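You operate a simulated robot arm through the tools that you are given. There is no shell and no other tool. Be economical: measure what you need, move in short steps, check, and stop when the job is done.

Carry out the task below with a simulated robot arm. There is one attempt and no reset: what you move stays moved.

JOB
Give both mills a quarter turn; box the one that grinds nothing, with the FIX tag.
Fine: both go in the small carton; the good mill stays in its tray.
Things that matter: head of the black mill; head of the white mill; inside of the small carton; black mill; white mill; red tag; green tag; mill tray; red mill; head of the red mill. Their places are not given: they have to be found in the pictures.

The check looks at the end state, three seconds after you hand in, the way a careful person would. Anything else that was tipped, shoved, dropped, spilled or broken makes it a failure.

ROBOT AND FRAMES
A 7-joint arm with a two-finger parallel gripper, fixed in place. Base frame: the origin is at the foot of the arm, x ahead of it, y to its left, z up; the work surface is at about z = 0.85. Readings come in m, degrees, newtons and seconds.
With the tool pointing down near the work surface it reaches from about 0.3 to 0.7 m from the base axis. Its first joint turns from -66.0 to 66.0 degrees. Payload 1.57 kg.
The TCP is the grasp point between the finger pads, 0.03 m short of the fingertips. In the tool frame z runs along the fingers and y along their closing line. The gripper opens to 0.11 m. The fingers are 0.024 m wide and 0.012 m thick; the gripper's body (0.048 by 0.112 m) begins 0.078 m behind the TCP.
Orientation is told as [roll, pitch, yaw] about the base's x, y, z axes, in that order, counted from this pose: with the fingers straight down and closing along the base's y, the tool's x points along the base's -x, its y along +y and its z along -z.

CONTROLS
- The arm moves only by the tool servo_tool. Its argument "moves" is a list of rows, each a list of 7 numbers: the shift along the tool's x, y, z in m, then the turn, a rotation vector about the tool's x, y, z in degrees, then the opening in per cent of the stroke, from 0 (shut) to 100 (fully open). In form: [[dx, dy, dz, ax, ay, az, hand], ...]. A call has 1 to 10 rows; each row is the pose to reach, as a shift and turn from the pose commanded when the call began, along the tool's axes at that moment. Rows are played at 5 a second. More than 0.05 m and 8.6 degrees between two rows, or a gripper value outside its range, and nothing of the call is played. A pose out of reach is approached as far as the arm can. The call stops where the force on the tool passes 40 N (or 10 N more than at its start, if that is more) or the arm is blocked; 0.2 s more then pass. The fingers move at their own pace (about 0.108 m/s each) and stop on an object; they squeeze with about 42 N. The grip force told is the motor's: it shows also when the fingers shut on nothing. Time passes only in rows, and 0.2 s behind the last, so rows that repeat a pose let the fingers close. It gives the time, the measured TCP pose, the force on the tool (base axes), the opening and the grip force at its end, in the units of the frame above (readings bear some noise), and new pictures: "pictures" is both (left out), scene, wrist or none.
- Cameras (640 x 400 px; columns grow to the right, rows downward): "scene" is fixed at [0.1832, -0.397, 1.4109]; the picture's right is [0.69, -0.72, 0.00], its down [-0.33, -0.32, -0.89] and it looks along [0.64, 0.61, -0.46] (base axes); focal length 259 px, centre (320, 200). "wrist" rides on the gripper at [-0.036, 0, -0.08] in the tool frame; the picture's right is [0.00, -1.00, 0.00], its down [0.97, 0.00, -0.24] and it looks along [0.24, 0.00, 0.97] (tool axes); focal length 218 px, centre (320, 200).
- measure_at(camera, pixels): for up to 12 pixels [column, row] of the newest picture of that camera ("zoom" is the newest enlarged one), the place [x, y, z] in the base frame of the surface seen there, good to about 0.003 m, but the place of the scene camera against the robot may be out by one fixed shift of up to 0.012 m in any direction. No time passes.
- enlarge(camera, box): a new picture of the part [left, top, right, bottom] of that camera's present view, enlarged. No time passes.
- hand_in(): hands the job in; it is judged then, once.

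Work in short steps. Measure before you move; look again where a grasp or a placing could have gone wrong, and mend it. You have 80 turns and 170 pictures in all, those below and enlarged ones among them. Open the gripper and draw the arm clear of the work before you hand the job in, unless the task says otherwise; then end with one line.

The tools are called after "Call:" as name(argument=value, ...) on one line, values as JSON. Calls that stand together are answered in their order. servo_tool: Moves the arm, as the interface text tells. Its arguments: {"type":"object","properties":{"moves":{"type":"array","items":{"type":"array","items":{"type":"number"}}},"pictures":{"type":"string","enum":["both","scene","wrist","none"]}},"required":["moves"]} The other tools are called the same way: measure_at (camera, pixels) gives the place of the surface under pixels of a picture; enlarge (camera, box) takes an enlarged picture of a part of a camera's view; hand_in () hands the job in.

At the start:

```text
clock: 0.0
tcp_pos: [0.3589, 0.0456, 1.2919]
ee_rot: [0.0, 0.0, -0.1]
force: [0.6, -0.3, 0.1]
finger_gap: 0.1099
finger_force: 0.1
```

scene: 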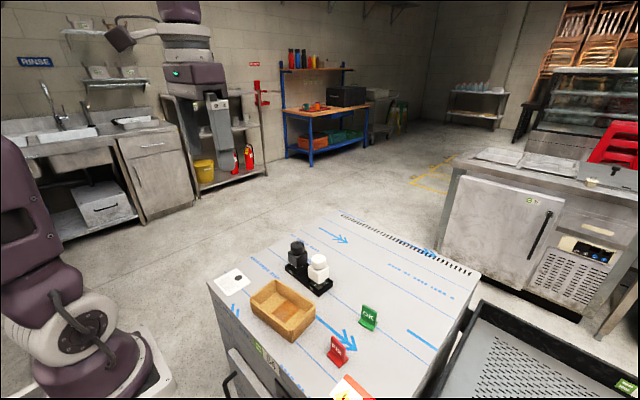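
wrist: 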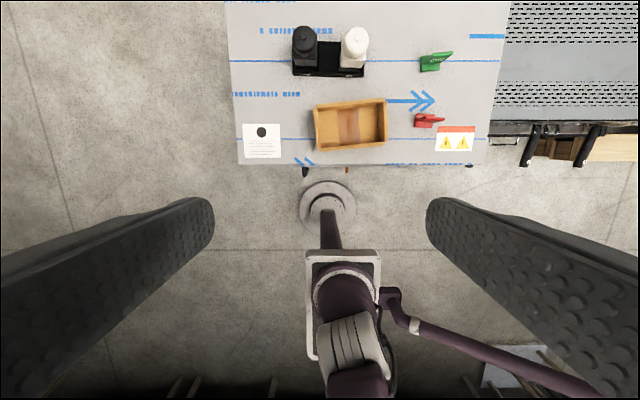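

The pictures show a tray with a black and a white mill (scene ~297,258 and 318,268), a carton and two tags. I enlarge both views to see details.

Call:
enlarge(camera="scene", box=[200, 210, 400, 400])

Call:
enlarge(camera="wrist", box=[220, 0, 510, 180])

```text
2.11 times, centred on (300, 305) of scene
```

zoom: 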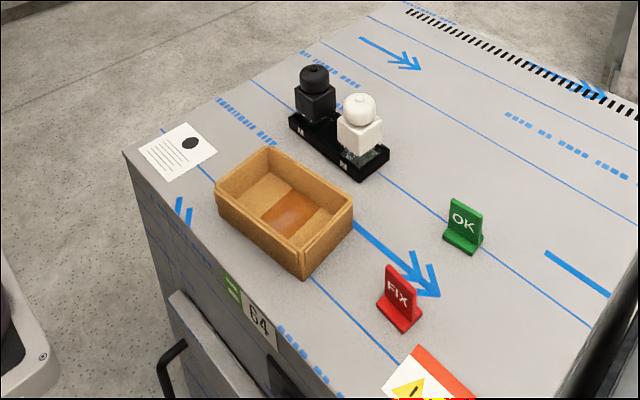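

```text
2.21 times, centred on (365, 90) of wrist
```

zoom: 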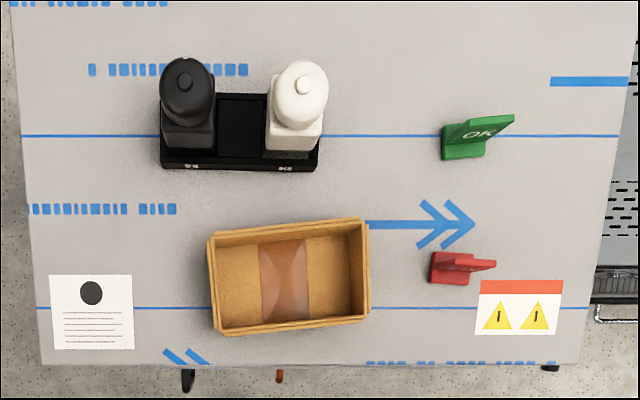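

Two mills stand in the tray, no red one. I measure heads, bodies, carton corners and tags on the zoomed wrist view.

Call:
measure_at(camera="zoom", pixels=[[185, 82], [303, 78], [188, 140], [293, 138], [240, 120], [240, 164], [212, 240], [367, 224], [216, 332], [365, 315], [285, 285], [450, 268]])

Call:
measure_at(camera="zoom", pixels=[[475, 266], [495, 264], [432, 281], [462, 284], [445, 152], [495, 133], [185, 65], [165, 90], [212, 95], [330, 92], [281, 90], [400, 250]])

```text
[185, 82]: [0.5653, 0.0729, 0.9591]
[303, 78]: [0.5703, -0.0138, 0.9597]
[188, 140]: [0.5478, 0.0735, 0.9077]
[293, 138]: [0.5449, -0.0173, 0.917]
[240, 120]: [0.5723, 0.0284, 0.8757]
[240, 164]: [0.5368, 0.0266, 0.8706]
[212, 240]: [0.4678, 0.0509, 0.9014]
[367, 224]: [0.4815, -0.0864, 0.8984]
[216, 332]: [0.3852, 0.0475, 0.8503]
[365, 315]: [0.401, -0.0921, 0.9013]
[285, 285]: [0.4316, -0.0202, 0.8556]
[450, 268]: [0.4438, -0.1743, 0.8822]
```

```text
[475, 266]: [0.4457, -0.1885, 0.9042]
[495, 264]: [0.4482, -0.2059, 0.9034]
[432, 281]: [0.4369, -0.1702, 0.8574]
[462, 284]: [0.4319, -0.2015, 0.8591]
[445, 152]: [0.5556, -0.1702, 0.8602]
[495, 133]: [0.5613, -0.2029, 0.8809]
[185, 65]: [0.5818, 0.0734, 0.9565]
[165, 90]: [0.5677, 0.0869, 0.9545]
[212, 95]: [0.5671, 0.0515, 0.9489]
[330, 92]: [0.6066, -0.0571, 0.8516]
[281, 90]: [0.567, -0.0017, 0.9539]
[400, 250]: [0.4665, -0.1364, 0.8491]
```

I move over the mills for a closer look, keeping high (z ≈ 1.10).

Call:
servo_tool(moves=[[-0.04, -0.004, 0.02, 0, 0, 0, 100], [-0.08, -0.008, 0.04, 0, 0, 0, 100], [-0.11, -0.01, 0.07, 0, 0, 0, 100], [-0.13, -0.012, 0.11, 0, 0, 0, 100], [-0.14, -0.015, 0.15, 0, 0, 0, 100], [-0.15, -0.017, 0.18, 0, 0, 0, 100], [-0.15, -0.017, 0.18, 0, 0, 0, 100]])

```text
clock: 1.6
tcp_pos: [0.5071, 0.0263, 1.1106]
ee_rot: [0.0, 0.0, 0.0]
force: [-0.1, -0.2, -0.6]
finger_gap: 0.1099
finger_force: 0.1
```

scene: 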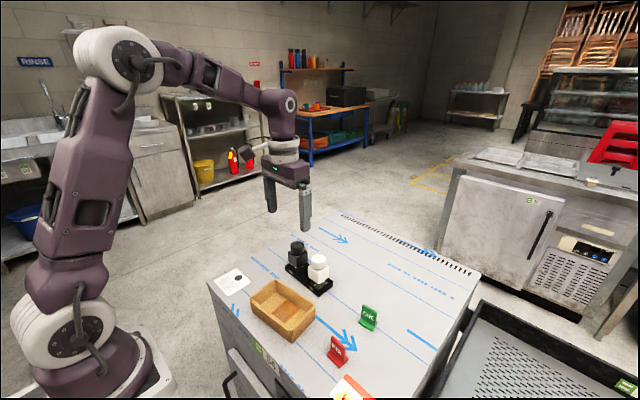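
wrist: 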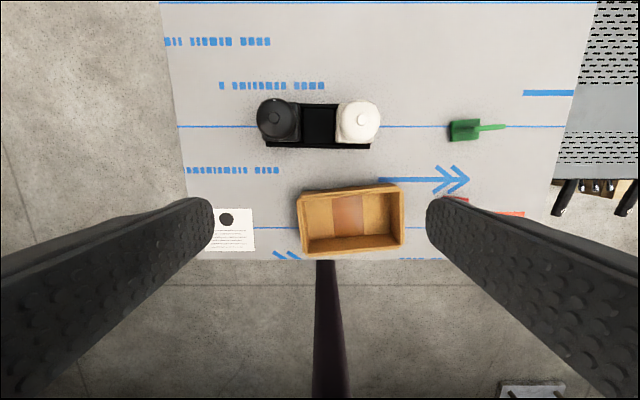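

The mills now lie at wrist (278,118) and (358,120), nearly seen from above. I enlarge and measure.

Call:
enlarge(camera="wrist", box=[240, 70, 400, 170])

Call:
enlarge(camera="scene", box=[265, 225, 355, 305])

```text
4.00 times, centred on (320, 120) of wrist
```

zoom: 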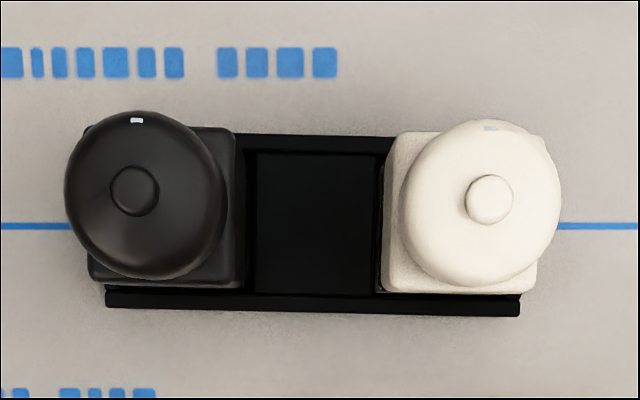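

```text
5.00 times, centred on (310, 265) of scene
```

zoom: 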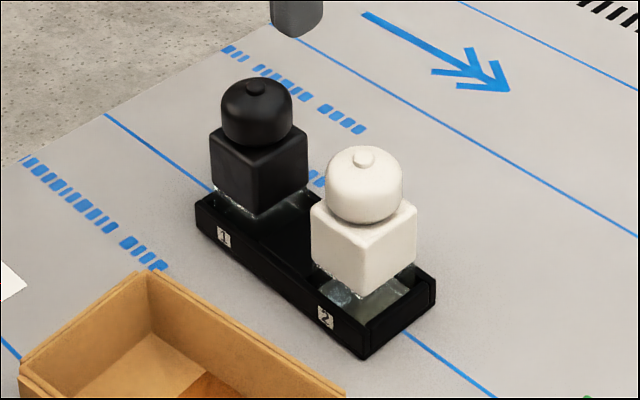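

The heads carry a white mark facing +x; heads are round above square bodies. I measure heights in the scene zoom and tops in the wrist view.

Call:
measure_at(camera="zoom", pixels=[[255, 86], [255, 125], [255, 140], [250, 160], [362, 158], [362, 205], [360, 215], [362, 245], [360, 288], [255, 212], [320, 318], [350, 280]])

Call:
measure_at(camera="wrist", pixels=[[273, 117], [362, 119], [258, 118], [295, 118], [274, 99], [341, 120], [379, 119], [299, 138], [374, 141], [320, 120], [362, 102], [282, 138]])

```text
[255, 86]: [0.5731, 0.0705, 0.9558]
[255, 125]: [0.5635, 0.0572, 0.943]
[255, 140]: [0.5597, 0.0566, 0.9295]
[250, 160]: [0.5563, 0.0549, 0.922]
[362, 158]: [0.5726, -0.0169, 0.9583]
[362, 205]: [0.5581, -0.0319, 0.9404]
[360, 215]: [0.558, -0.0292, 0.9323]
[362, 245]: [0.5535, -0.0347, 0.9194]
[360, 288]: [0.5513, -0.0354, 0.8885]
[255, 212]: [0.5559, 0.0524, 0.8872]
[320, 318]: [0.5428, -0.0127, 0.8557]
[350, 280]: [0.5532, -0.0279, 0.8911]
```

```text
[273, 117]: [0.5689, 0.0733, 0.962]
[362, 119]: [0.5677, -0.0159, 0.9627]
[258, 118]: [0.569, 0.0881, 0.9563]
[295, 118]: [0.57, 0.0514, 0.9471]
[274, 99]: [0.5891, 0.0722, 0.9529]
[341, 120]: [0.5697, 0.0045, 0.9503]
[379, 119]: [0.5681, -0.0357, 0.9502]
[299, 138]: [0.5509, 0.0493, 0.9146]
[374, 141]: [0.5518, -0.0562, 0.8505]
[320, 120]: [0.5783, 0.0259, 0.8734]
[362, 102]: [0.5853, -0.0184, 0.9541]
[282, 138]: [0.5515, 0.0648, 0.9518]
```

Black head centre ≈ (0.5695, 0.072), radius 0.02, z 0.928–0.957; the body's top is ≈ 0.925, so I grip with fingertips at ≈ 0.931. First I move above black at z ≈ 1.02 with 60% opening.

Call:
servo_tool(moves=[[-0.03, 0.022, 0.02, 0, 0, 0, 60], [-0.0624, 0.0455, 0.05, 0, 0, 0, 60], [-0.0624, 0.0455, 0.09, 0, 0, 0, 60], [-0.0624, 0.0455, 0.09, 0, 0, 0, 60]])

```text
clock: 2.6
tcp_pos: [0.5718, 0.0725, 1.022]
ee_rot: [0.0, 0.0, 0.0]
force: [0.4, 0.1, 0.2]
finger_gap: 0.0661
finger_force: 0.0
```

scene: 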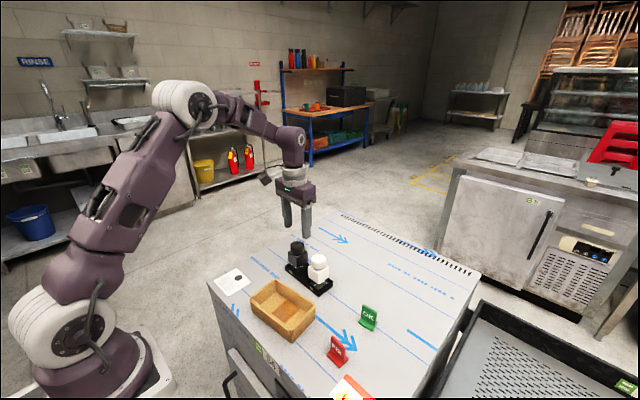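
wrist: 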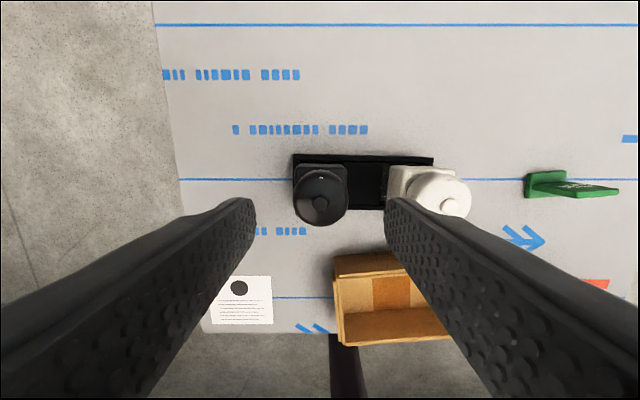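

The knob is at wrist (320,202). I measure it and edges before descending.

Call:
measure_at(camera="wrist", pixels=[[320, 203], [297, 197], [344, 197], [320, 172], [320, 222], [448, 207], [320, 178]])

```text
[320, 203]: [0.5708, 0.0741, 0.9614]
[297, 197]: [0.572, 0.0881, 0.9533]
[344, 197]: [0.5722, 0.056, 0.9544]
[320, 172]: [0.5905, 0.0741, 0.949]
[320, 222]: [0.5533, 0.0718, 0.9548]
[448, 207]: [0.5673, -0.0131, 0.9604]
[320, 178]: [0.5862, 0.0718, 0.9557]
```

The head centre (0.571, 0.072) is under the TCP. I descend 0.061 to z ≈ 0.961, still open.

Call:
servo_tool(moves=[[0, 0, 0.03, 0, 0, 0, 60], [0, 0, 0.05, 0, 0, 0, 60], [0, 0, 0.061, 0, 0, 0, 60], [0, 0, 0.061, 0, 0, 0, 60]])

Call:
enlarge(camera="scene", box=[265, 225, 355, 305])

```text
clock: 3.6
tcp_pos: [0.572, 0.0733, 0.9635]
ee_rot: [0.0, 0.1, 0.0]
force: [0.2, -0.2, -0.4]
finger_gap: 0.066
finger_force: 0.0
```

scene: 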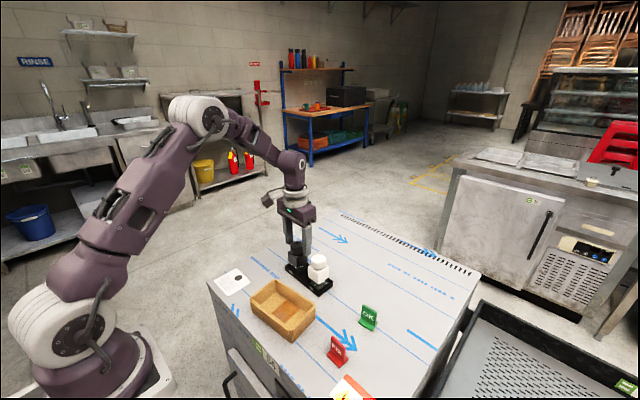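
wrist: 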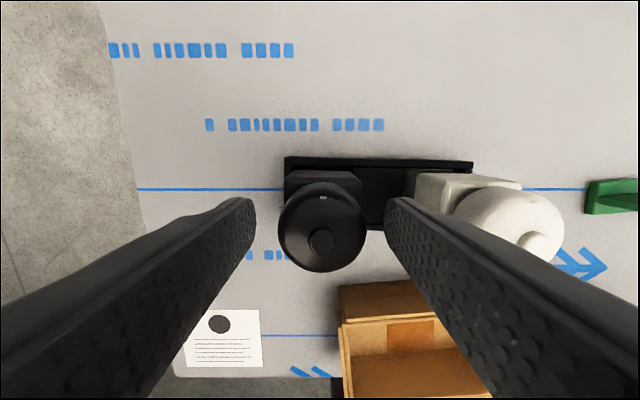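

```text
5.00 times, centred on (310, 265) of scene
```

zoom: 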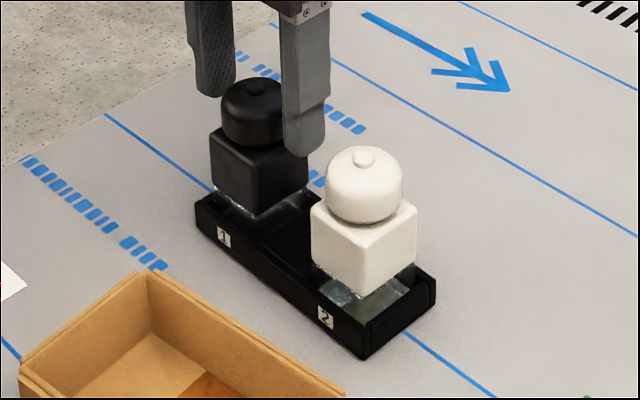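

The fingers straddle the head. I lower 2 mm and close.

Call:
servo_tool(moves=[[0, 0, 0.002, 0, 0, 0, 60], [0, 0, 0.002, 0, 0, 0, 30], [0, 0, 0.002, 0, 0, 0, 25], [0, 0, 0.002, 0, 0, 0, 25]], pictures="wrist")

```text
clock: 4.6
tcp_pos: [0.5706, 0.0743, 0.9608]
ee_rot: [0.0, 0.0, 0.0]
force: [-0.1, -2.2, 0.0]
finger_gap: 0.0407
finger_force: 41.8
```

wrist: 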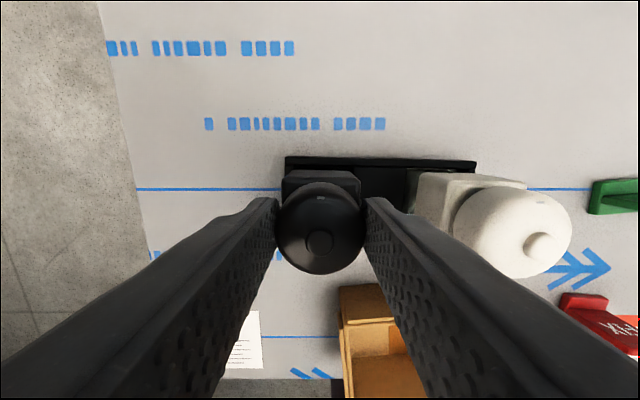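

Gripped the head at 0.0407 gap, 42 N. Now I turn about the tool's z, first 68°.

Call:
servo_tool(moves=[[0, -0.001, 0, 0, 0, 8, 25], [0, -0.001, 0, 0, 0, 16, 25], [0, -0.001, 0, 0, 0, 24, 25], [0, -0.001, 0, 0, 0, 32, 25], [0, -0.001, 0, 0, 0, 40, 25], [0, -0.001, 0, 0, 0, 48, 25], [0, -0.001, 0, 0, 0, 56, 25], [0, -0.001, 0, 0, 0, 64, 25], [0, -0.001, 0, 0, 0, 68, 25]])

Call:
enlarge(camera="scene", box=[265, 225, 355, 305])

```text
clock: 6.6
tcp_pos: [0.5689, 0.0718, 0.9608]
ee_rot: [0.0, 0.0, -68.2]
force: [-4.1, -5.7, 25.5]
finger_gap: 0.0405
finger_force: 41.8
```

scene: 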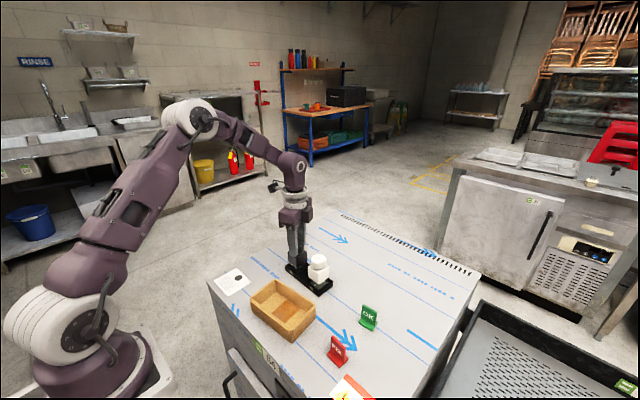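
wrist: 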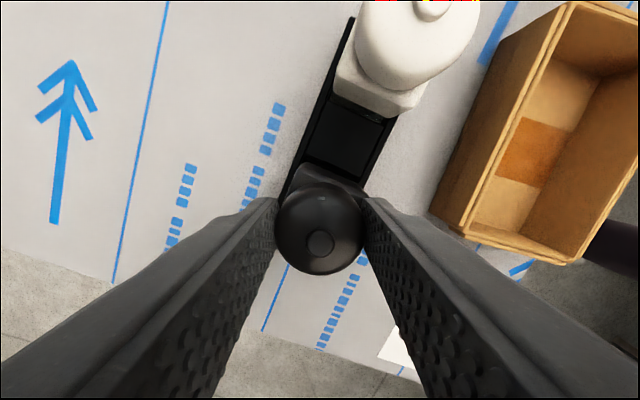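

```text
5.00 times, centred on (310, 265) of scene
```

zoom: 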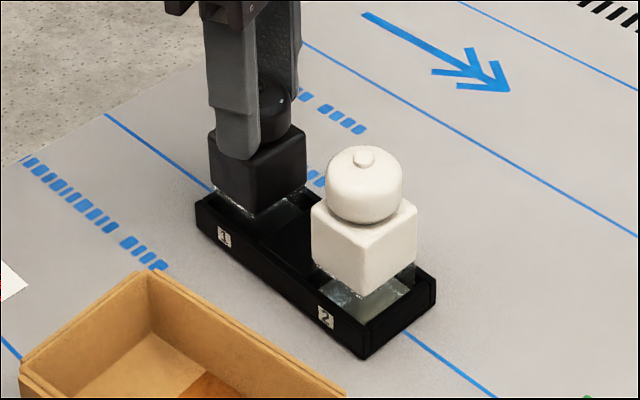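

The head turns with the fingers and the body stays, but there's 25 N upward load. I ease up by 1 mm first and check.

Call:
servo_tool(moves=[[0, 0, -0.0005, 0, 0, 0, 25], [0, 0, -0.001, 0, 0, 0, 25]], pictures="none")

```text
clock: 7.2
tcp_pos: [0.5706, 0.0727, 0.96]
ee_rot: [-0.1, 0.1, -68.1]
force: [-6.8, -4.8, 10.8]
finger_gap: 0.0403
finger_force: 41.9
```

The load has dropped to 11 N. I finish the turn to about 91°, raising a further half millimetre.

Call:
servo_tool(moves=[[0, 0, -0.0005, 0, 0, 8, 25], [0, 0, -0.0005, 0, 0, 16, 25], [0, 0, -0.0005, 0, 0, 23, 25], [0, 0, -0.0005, 0, 0, 23, 25]])

Call:
enlarge(camera="scene", box=[265, 225, 355, 305])

```text
clock: 8.2
tcp_pos: [0.5718, 0.0726, 0.9604]
ee_rot: [-0.1, 0.0, -91.1]
force: [-6.0, -6.8, 0.0]
finger_gap: 0.0404
finger_force: 42.0
```

scene: 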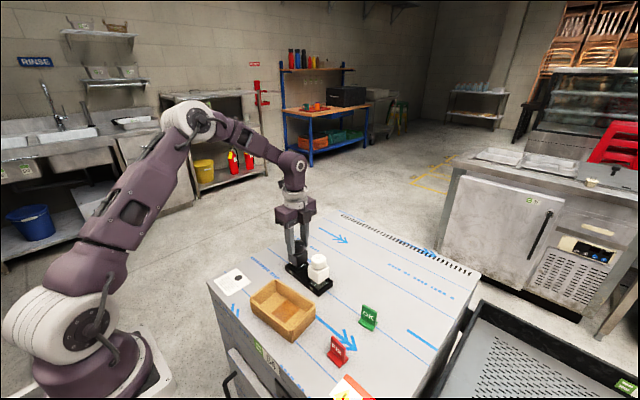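
wrist: 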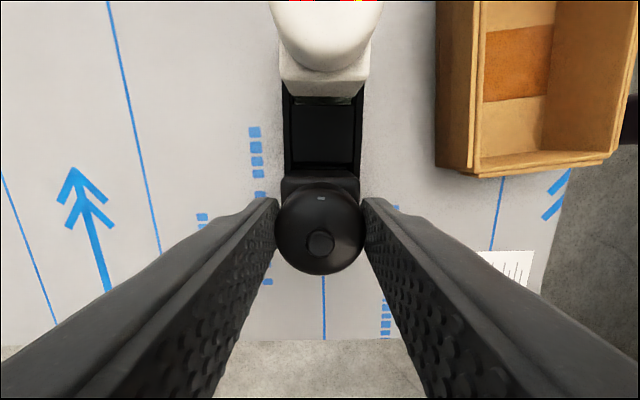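

```text
5.00 times, centred on (310, 265) of scene
```

zoom: 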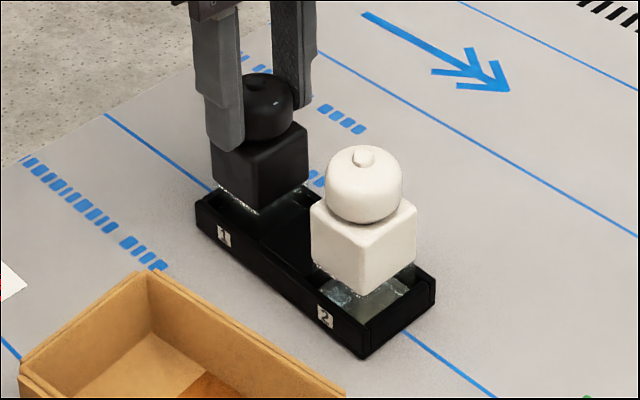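

The mark has turned a quarter. I lower 1 mm, release, and rise to look for grounds.

Call:
servo_tool(moves=[[0, 0, 0.001, 0, 0, 0, 25], [0, 0, 0.001, 0, 0, 0, 45], [0, 0, 0.001, 0, 0, 0, 60], [0, 0, -0.03, 0, 0, 0, 60], [0, 0, -0.06, 0, 0, 0, 60], [0, 0, -0.09, 0, 0, 0, 60], [0, 0, -0.09, 0, 0, 0, 60]])

Call:
enlarge(camera="scene", box=[265, 225, 355, 305])

Call:
enlarge(camera="wrist", box=[240, 80, 400, 260])

```text
clock: 9.8
tcp_pos: [0.5695, 0.0744, 1.0516]
ee_rot: [0.0, 0.1, -91.0]
force: [0.0, 0.4, 0.0]
finger_gap: 0.0659
finger_force: 0.1
```

scene: 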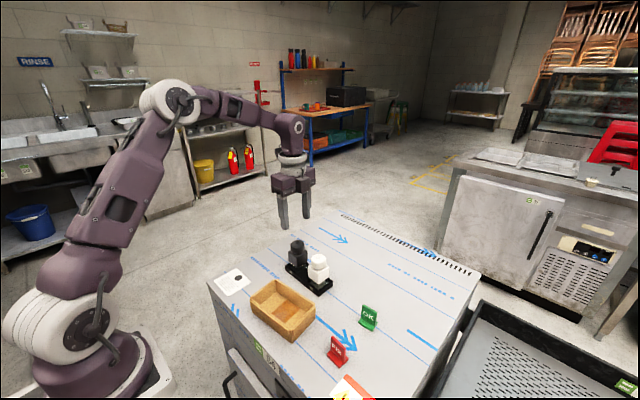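
wrist: 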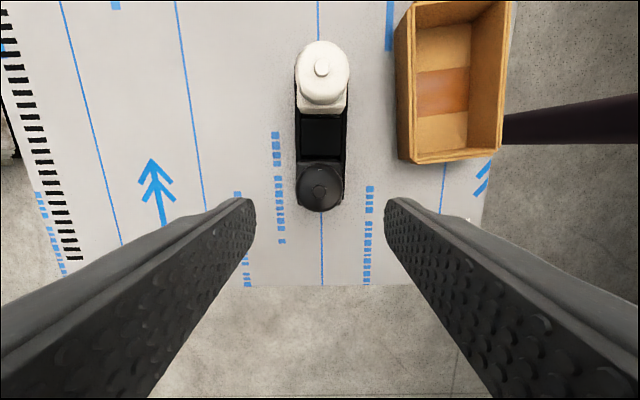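

```text
5.00 times, centred on (310, 265) of scene
```

zoom: 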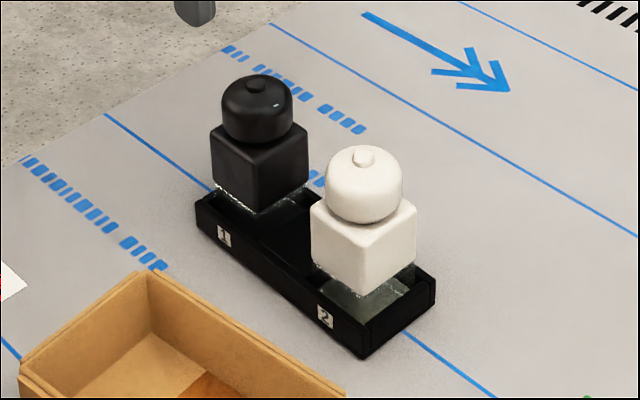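

```text
2.22 times, centred on (320, 170) of wrist
```

zoom: 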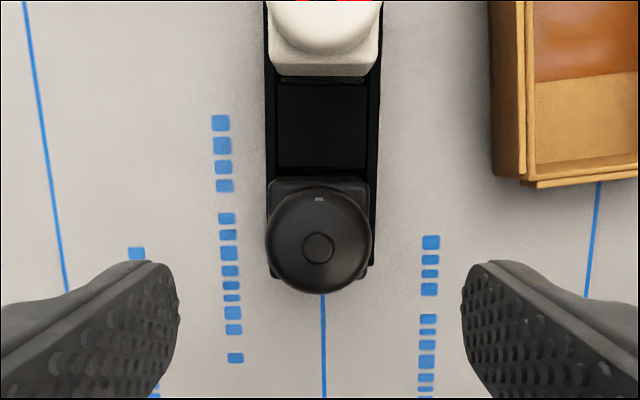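

Black is done, and no clear grounds yet. I shift over the white mill while turning the wrist back to 0.

Call:
servo_tool(moves=[[-0.03, 0, 0, 0, 0, -8.5, 60], [-0.06, 0, 0, 0, 0, -17, 60], [-0.0885, -0.0015, 0, 0, 0, -25.5, 60], [-0.0885, -0.0015, 0, 0, 0, -34, 60], [-0.0885, -0.0015, 0, 0, 0, -42.5, 60], [-0.0885, -0.0015, 0, 0, 0, -51, 60], [-0.0885, -0.0015, 0, 0, 0, -59.5, 60], [-0.0885, -0.0015, 0, 0, 0, -68, 60], [-0.0885, -0.0015, 0, 0, 0, -76.5, 60], [-0.0885, -0.0015, 0, 0, 0, -85, 60]], pictures="none")

Call:
servo_tool(moves=[[0, 0, 0.015, 0, 0, -6, 60], [0, 0, 0.03, 0, 0, -6, 60], [0, 0, 0.03, 0, 0, -6, 60]])

Call:
enlarge(camera="wrist", box=[200, 120, 360, 240])

```text
clock: 12.0
tcp_pos: [0.567, -0.0147, 1.0512]
ee_rot: [0.0, 0.1, -5.8]
force: [1.2, 0.0, 0.0]
finger_gap: 0.0661
finger_force: 0.0
```

```text
clock: 12.8
tcp_pos: [0.5691, -0.0151, 1.0193]
ee_rot: [0.0, -0.1, 0.1]
force: [-0.3, -0.1, -0.2]
finger_gap: 0.0663
finger_force: 0.1
```

scene: 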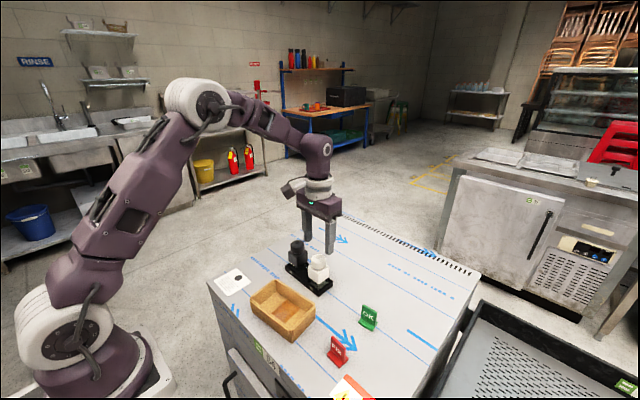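
wrist: 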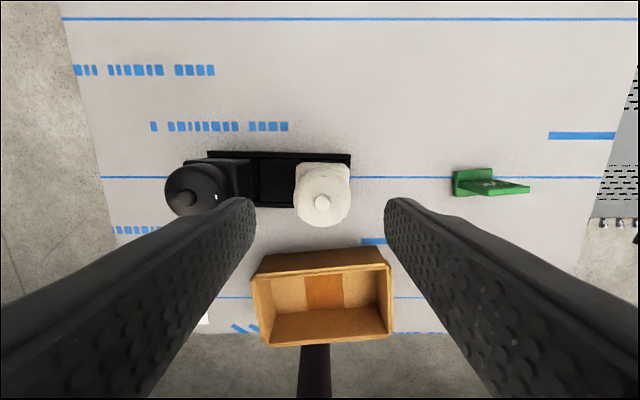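

```text
3.33 times, centred on (280, 180) of wrist
```

zoom: 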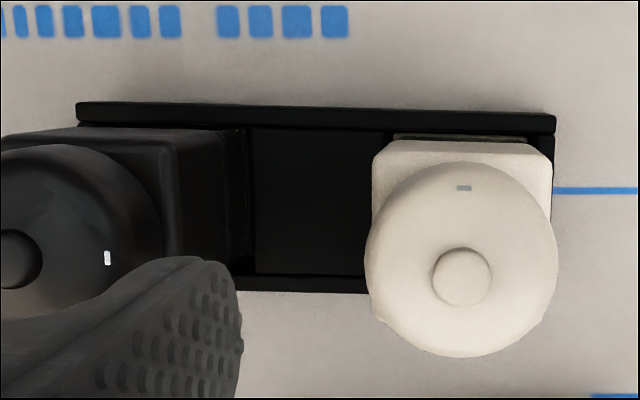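

White's knob lies centred (322,203). I descend to z ≈ 0.962 and close on the head.

Call:
servo_tool(moves=[[0, 0, 0.03, 0, 0, 0, 60], [0, 0, 0.05, 0, 0, 0, 60], [0, 0, 0.0575, 0, 0, 0, 60], [0, 0, 0.0575, 0, 0, 0, 40], [0, 0, 0.0575, 0, 0, 0, 25], [0, 0, 0.0575, 0, 0, 0, 25], [0, 0, 0.0575, 0, 0, 0, 25]])

Call:
enlarge(camera="scene", box=[265, 225, 355, 305])

```text
clock: 14.4
tcp_pos: [0.5673, -0.0157, 0.9612]
ee_rot: [-0.1, -0.1, 0.0]
force: [0.3, -0.3, -0.6]
finger_gap: 0.0406
finger_force: 41.8
```

scene: 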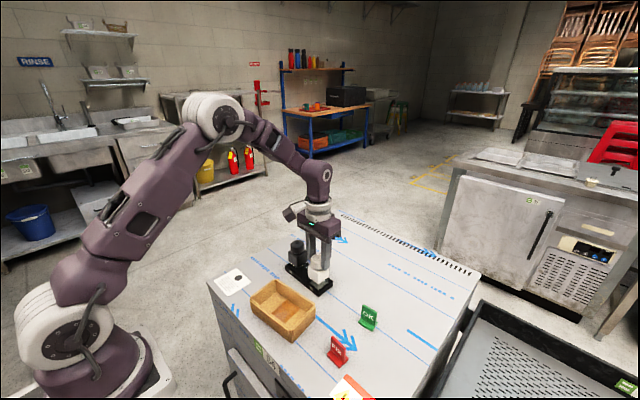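
wrist: 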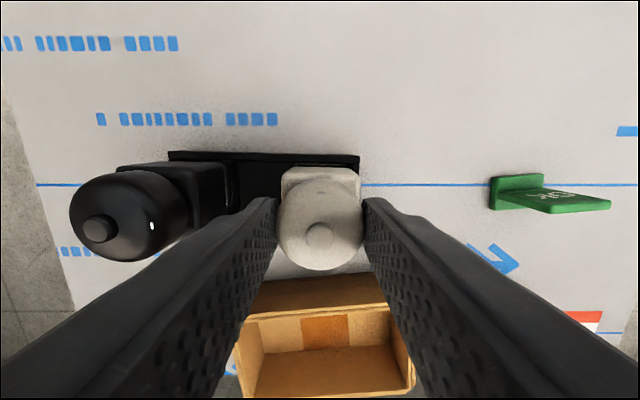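

```text
5.00 times, centred on (310, 265) of scene
```

zoom: 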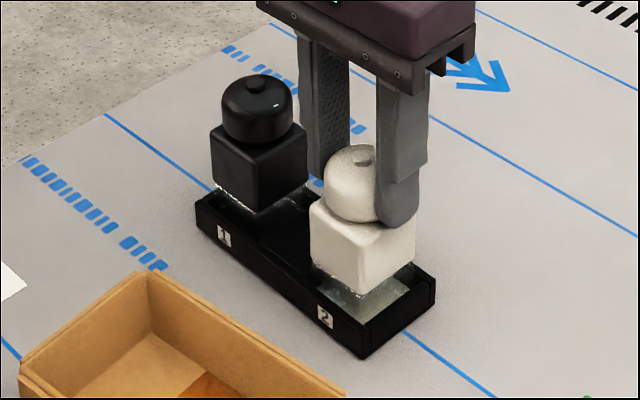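

White's head is gripped well (41.8 N, no side force). I turn in the same sense, 68° first, easing up slightly.

Call:
servo_tool(moves=[[0, 0, 0, 0, 0, 8, 25], [0, 0, 0, 0, 0, 16, 25], [0, 0, 0, 0, 0, 24, 25], [0, 0, 0, 0, 0, 32, 25], [0, 0, 0, 0, 0, 40, 25], [0, 0, 0, 0, 0, 48, 25], [0, 0, 0, 0, 0, 56, 25], [0, 0, -0.0003, 0, 0, 64, 25], [0, 0, -0.0003, 0, 0, 68, 25]], pictures="none")

Call:
servo_tool(moves=[[0, 0, 0, 0, 0, 8, 25], [0, 0, 0, 0, 0, 16, 25], [0, 0, 0, 0, 0, 23, 25], [0, 0, 0, 0, 0, 23, 25]])

Call:
enlarge(camera="scene", box=[265, 225, 355, 305])

```text
clock: 16.4
tcp_pos: [0.5673, -0.0154, 0.9638]
ee_rot: [0.0, -0.1, -68.0]
force: [0.1, -0.8, -0.1]
finger_gap: 0.0406
finger_force: 41.4
```

```text
clock: 17.4
tcp_pos: [0.5676, -0.015, 0.963]
ee_rot: [0.0, 0.0, -91.1]
force: [-0.5, -1.0, 0.5]
finger_gap: 0.0404
finger_force: 41.9
```

scene: 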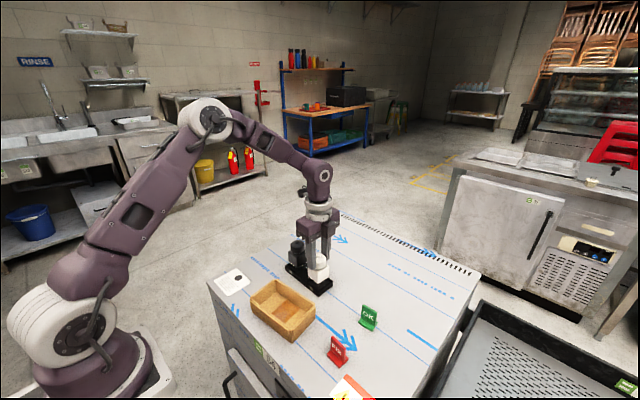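
wrist: 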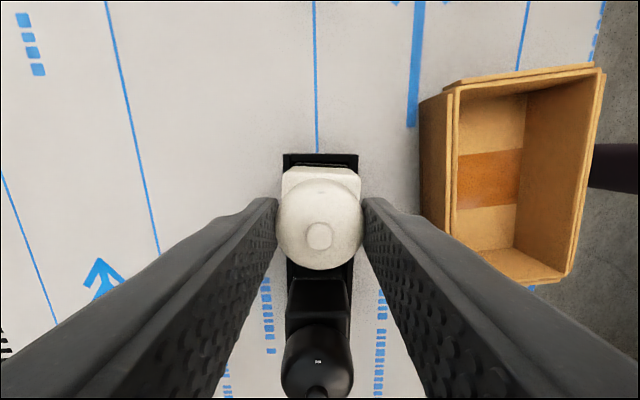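

```text
5.00 times, centred on (310, 265) of scene
```

zoom: 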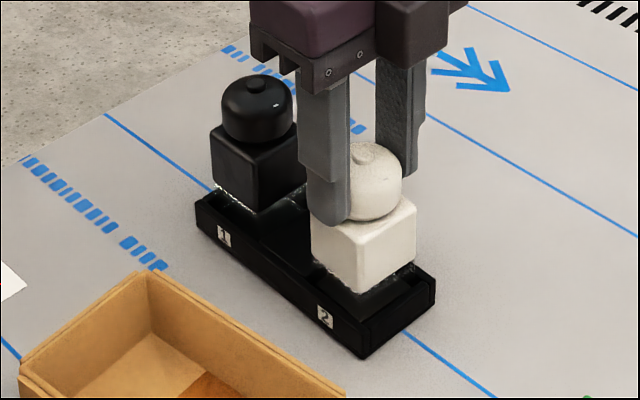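

White's head turned too; the glass under white looks darker than before. I release, rise and look closely at both.

Call:
servo_tool(moves=[[0, 0, 0.0005, 0, 0, 0, 45], [0, 0, 0.0005, 0, 0, 0, 60], [0, 0, -0.03, 0, 0, 0, 60], [0, 0, -0.06, 0, 0, 0, 60], [0.03, 0, -0.09, 0, 0, 0, 60], [0.045, 0, -0.13, 0, 0, 0, 60], [0.045, 0, -0.17, 0, 0, 0, 100]])

Call:
enlarge(camera="scene", box=[265, 225, 355, 305])

Call:
enlarge(camera="wrist", box=[260, 80, 380, 200])

```text
clock: 19.0
tcp_pos: [0.5716, 0.0287, 1.1354]
ee_rot: [0.0, 0.0, -91.0]
force: [0.1, -0.1, 0.7]
finger_gap: 0.1098
finger_force: 0.1
```

scene: 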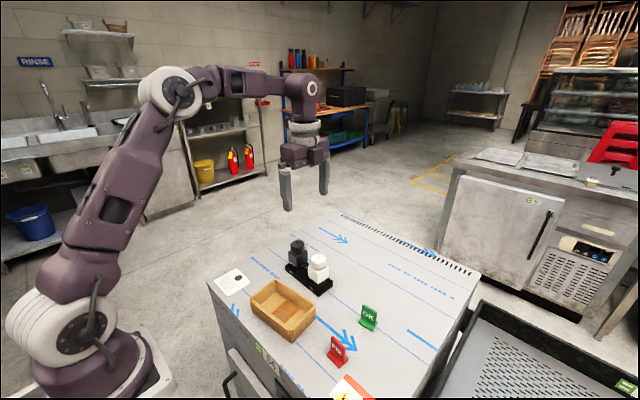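
wrist: 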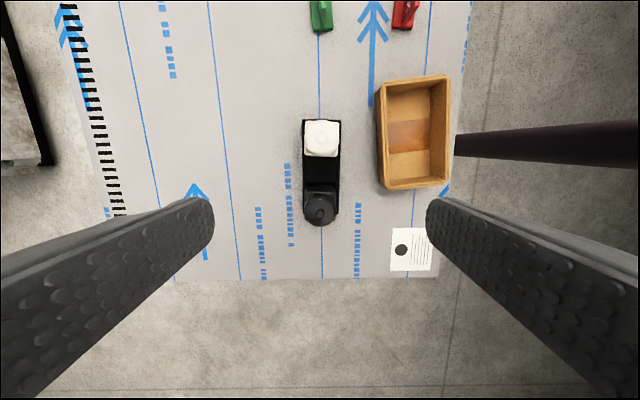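

```text
5.00 times, centred on (310, 265) of scene
```

zoom: 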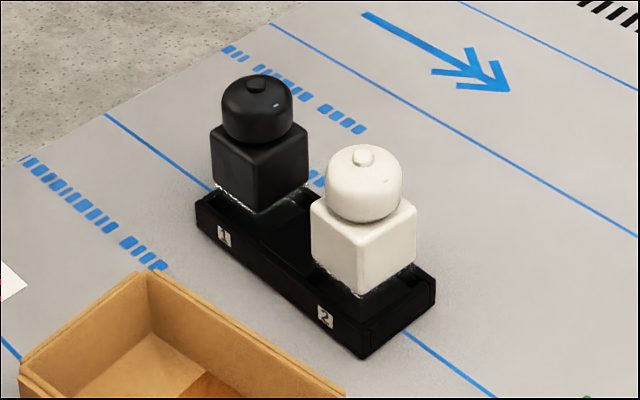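

```text
3.33 times, centred on (320, 140) of wrist
```

zoom: 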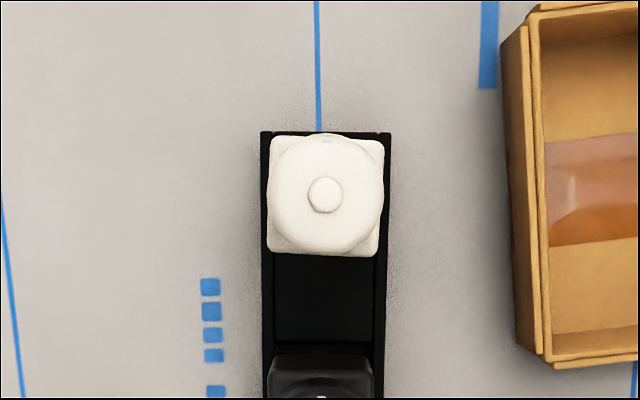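

I need a close look at the glass bases. I enlarge more tightly around each from the scene camera.

Call:
enlarge(camera="scene", box=[290, 245, 330, 300])

Call:
enlarge(camera="wrist", box=[290, 100, 350, 140])

```text
7.27 times, centred on (310, 272) of scene
```

zoom: 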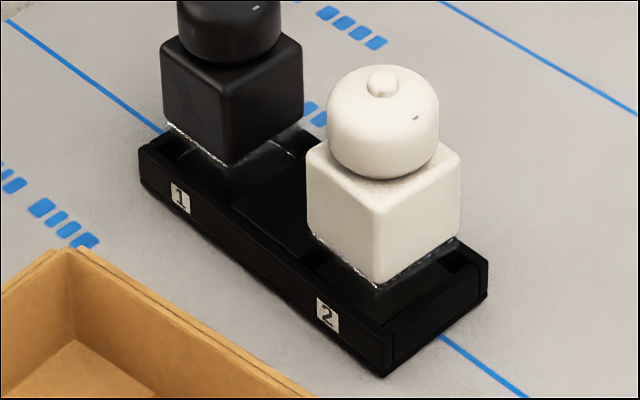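

```text
10.00 times, centred on (320, 120) of wrist
```

zoom: 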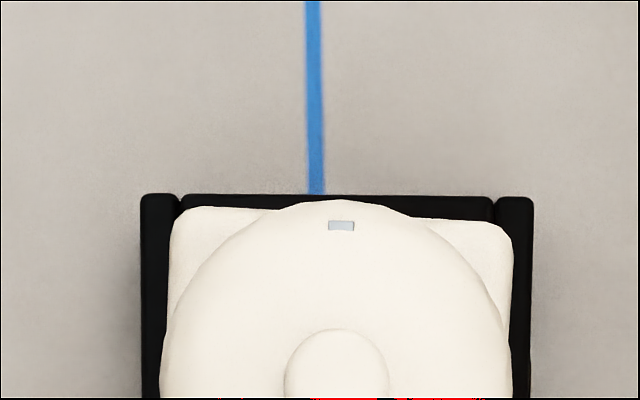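

Enlarging seems to re-render sharply, so I zoom much tighter on each chamber.

Call:
enlarge(camera="scene", box=[298, 258, 314, 270])

Call:
enlarge(camera="scene", box=[306, 276, 324, 290])

```text
16.00 times, centred on (306, 264) of scene
```

zoom: 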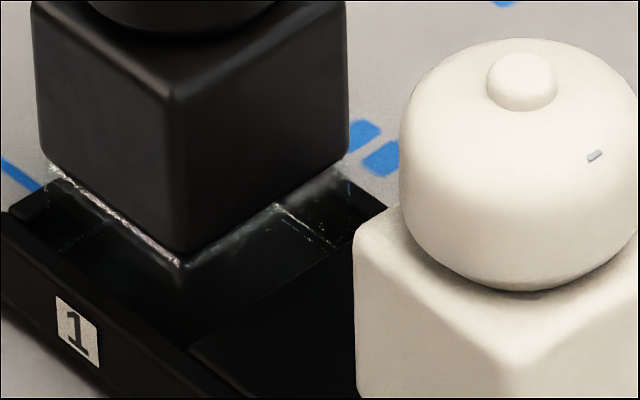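

```text
16.00 times, centred on (315, 283) of scene
```

zoom: 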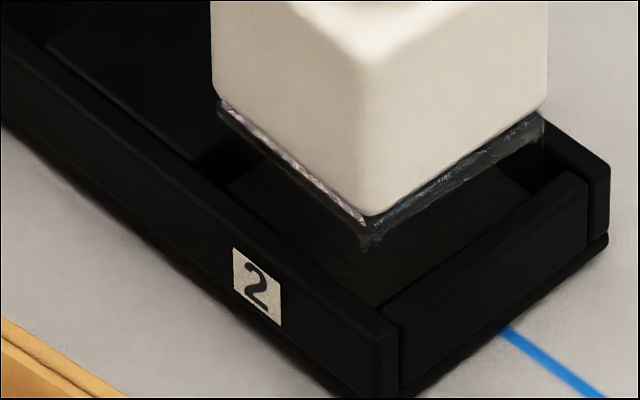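

The white mill's chamber went from clear to dark after its turn, while black's still looks clear; I want to confirm by lifting black by its body into clear view. I turn the wrist back to 0 above black, measuring afterwards.

Call:
servo_tool(moves=[[0.02, 0, 0, 0, 0, -8.5, 100], [0.044, -0.001, 0, 0, 0, -17, 100], [0.044, -0.001, 0, 0, 0, -25.5, 100], [0.044, -0.001, 0, 0, 0, -34, 100], [0.044, -0.001, 0, 0, 0, -42.5, 80], [0.044, -0.001, 0, 0, 0, -51, 60], [0.044, -0.001, 0, 0, 0, -59.5, 60], [0.044, -0.001, 0, 0, 0, -68, 60], [0.044, -0.001, 0, 0, 0, -76.5, 60], [0.044, -0.001, 0, 0, 0, -85, 60]], pictures="none")

Call:
servo_tool(moves=[[0, 0, 0.04, 0, 0, -6, 60], [0, 0, 0.08, 0, 0, -6, 60], [0, 0, 0.11, 0, 0, -6, 60], [0, 0, 0.11, 0, 0, -6, 60]])

Call:
enlarge(camera="wrist", box=[240, 120, 400, 240])

```text
clock: 21.2
tcp_pos: [0.568, 0.073, 1.1333]
ee_rot: [0.0, 0.0, -5.8]
force: [0.1, 1.1, 0.5]
finger_gap: 0.066
finger_force: 0.0
```

```text
clock: 22.2
tcp_pos: [0.5679, 0.0735, 1.0256]
ee_rot: [-0.1, -0.1, -0.1]
force: [-0.2, 0.1, -0.3]
finger_gap: 0.0663
finger_force: 0.0
```

scene: 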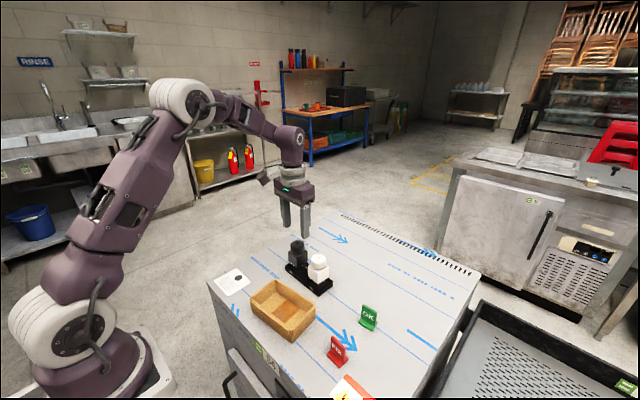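
wrist: 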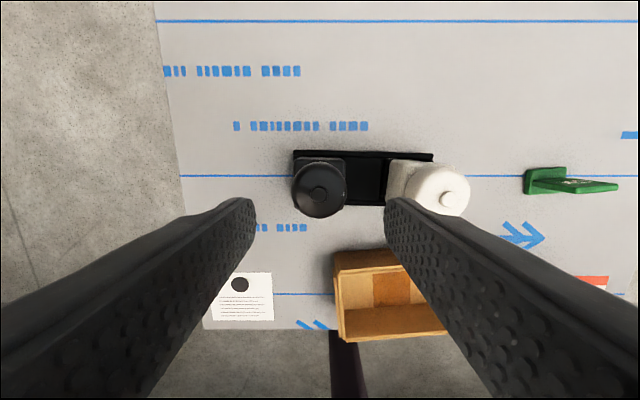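

```text
3.33 times, centred on (320, 180) of wrist
```

zoom: 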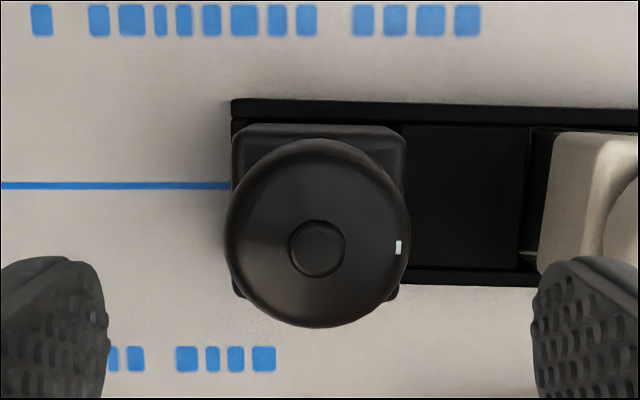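

Black is centred beneath (320,194). I descend to z ≈ 0.92 with the fingers beside the body and close.

Call:
servo_tool(moves=[[0, -0.001, 0.04, 0, 0, 0, 60], [0, -0.001, 0.08, 0, 0, 0, 60], [0, -0.001, 0.105, 0, 0, 0, 60], [0, -0.001, 0.105, 0, 0, 0, 40], [0, -0.001, 0.105, 0, 0, 0, 25], [0, -0.001, 0.105, 0, 0, 0, 25], [0, -0.001, 0.105, 0, 0, 0, 25]])

Call:
enlarge(camera="scene", box=[265, 225, 355, 305])

```text
clock: 23.8
tcp_pos: [0.5701, 0.072, 0.9188]
ee_rot: [0.0, 0.0, -0.1]
force: [-0.2, 0.0, -0.6]
finger_gap: 0.0437
finger_force: 42.1
```

scene: 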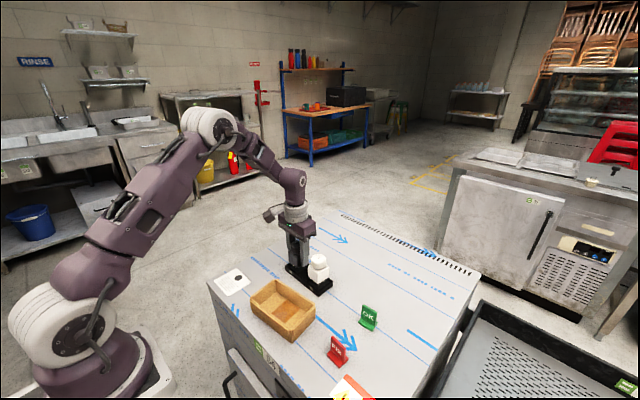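
wrist: 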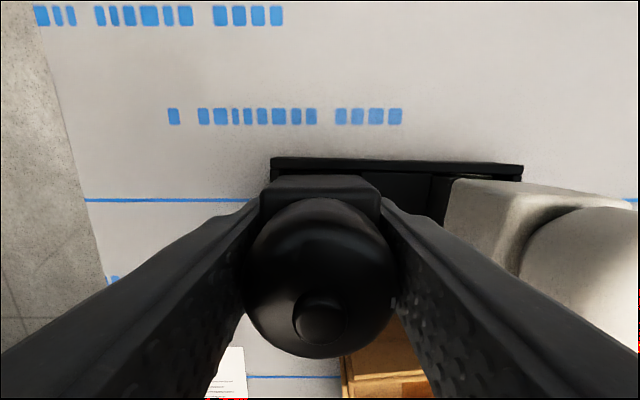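

```text
5.00 times, centred on (310, 265) of scene
```

zoom: 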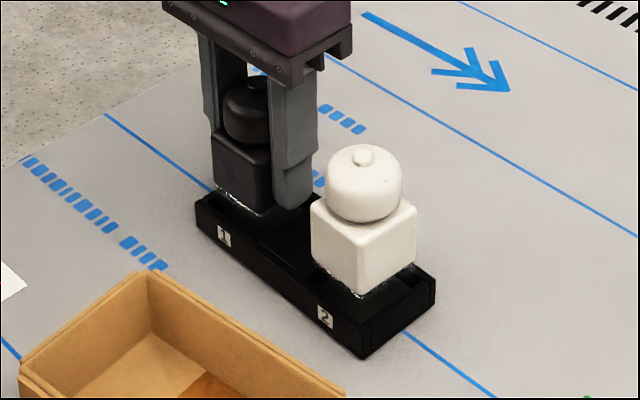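

Body held at 0.0437. I lift 0.10 straight up and look at the chamber and the tray.

Call:
servo_tool(moves=[[0, 0, -0.01, 0, 0, 0, 25], [0, 0, -0.02, 0, 0, 0, 25], [0, 0, -0.045, 0, 0, 0, 25], [0, 0, -0.08, 0, 0, 0, 25], [0, 0, -0.11, 0, 0, 0, 25], [0, 0, -0.11, 0, 0, 0, 25]])

Call:
enlarge(camera="scene", box=[265, 215, 355, 295])

Call:
enlarge(camera="scene", box=[284, 230, 312, 250])

```text
clock: 25.2
tcp_pos: [0.5706, 0.0719, 1.0293]
ee_rot: [0.0, 0.0, 0.1]
force: [-0.1, 0.9, -2.5]
finger_gap: 0.0407
finger_force: 42.0
```

scene: 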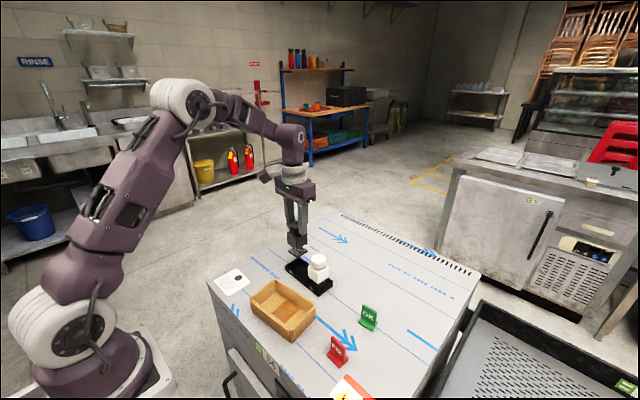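
wrist: 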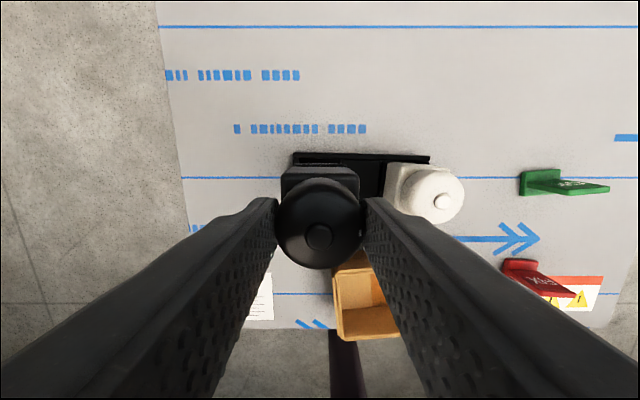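

```text
5.00 times, centred on (310, 255) of scene
```

zoom: 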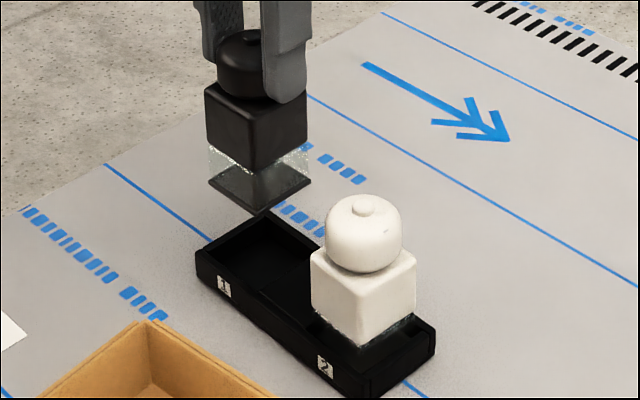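

```text
16.00 times, centred on (298, 240) of scene
```

zoom: 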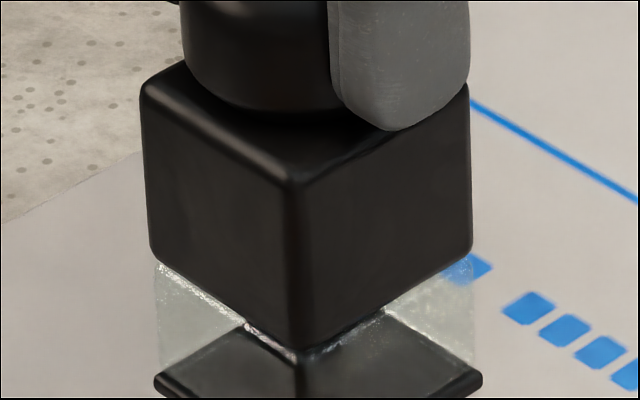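

The grip slid from the body to the head (gap 0.0407), but the mill hangs straight. I look at the glass chamber itself.

Call:
enlarge(camera="scene", box=[290, 242, 312, 260])

Call:
enlarge(camera="scene", box=[290, 255, 330, 290])

Call:
measure_at(camera="scene", pixels=[[298, 256], [298, 246], [294, 266], [300, 275]])

```text
16.00 times, centred on (301, 251) of scene
```

zoom: 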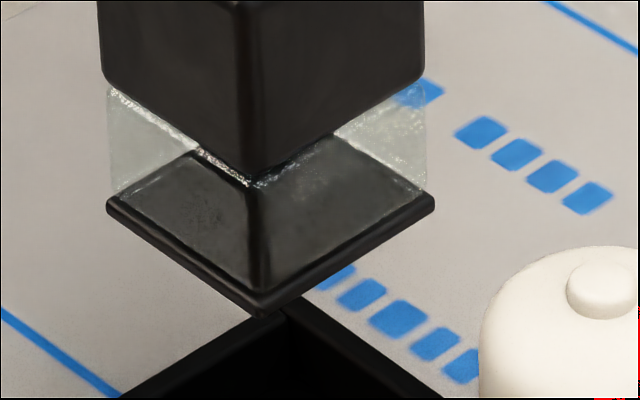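

```text
11.43 times, centred on (310, 272) of scene
```

zoom: 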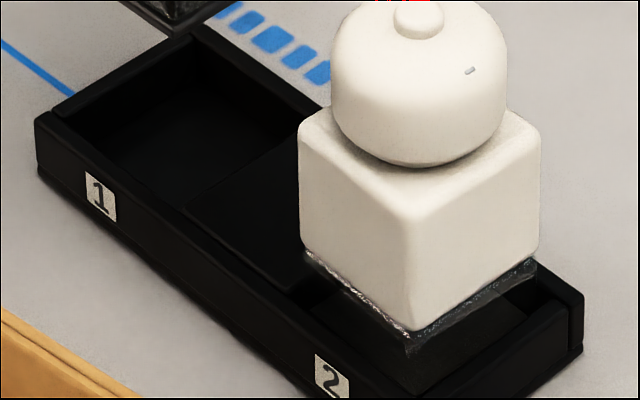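

```text
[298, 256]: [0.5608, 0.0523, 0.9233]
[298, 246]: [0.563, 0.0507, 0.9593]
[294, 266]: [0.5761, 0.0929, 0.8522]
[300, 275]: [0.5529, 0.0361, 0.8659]
```

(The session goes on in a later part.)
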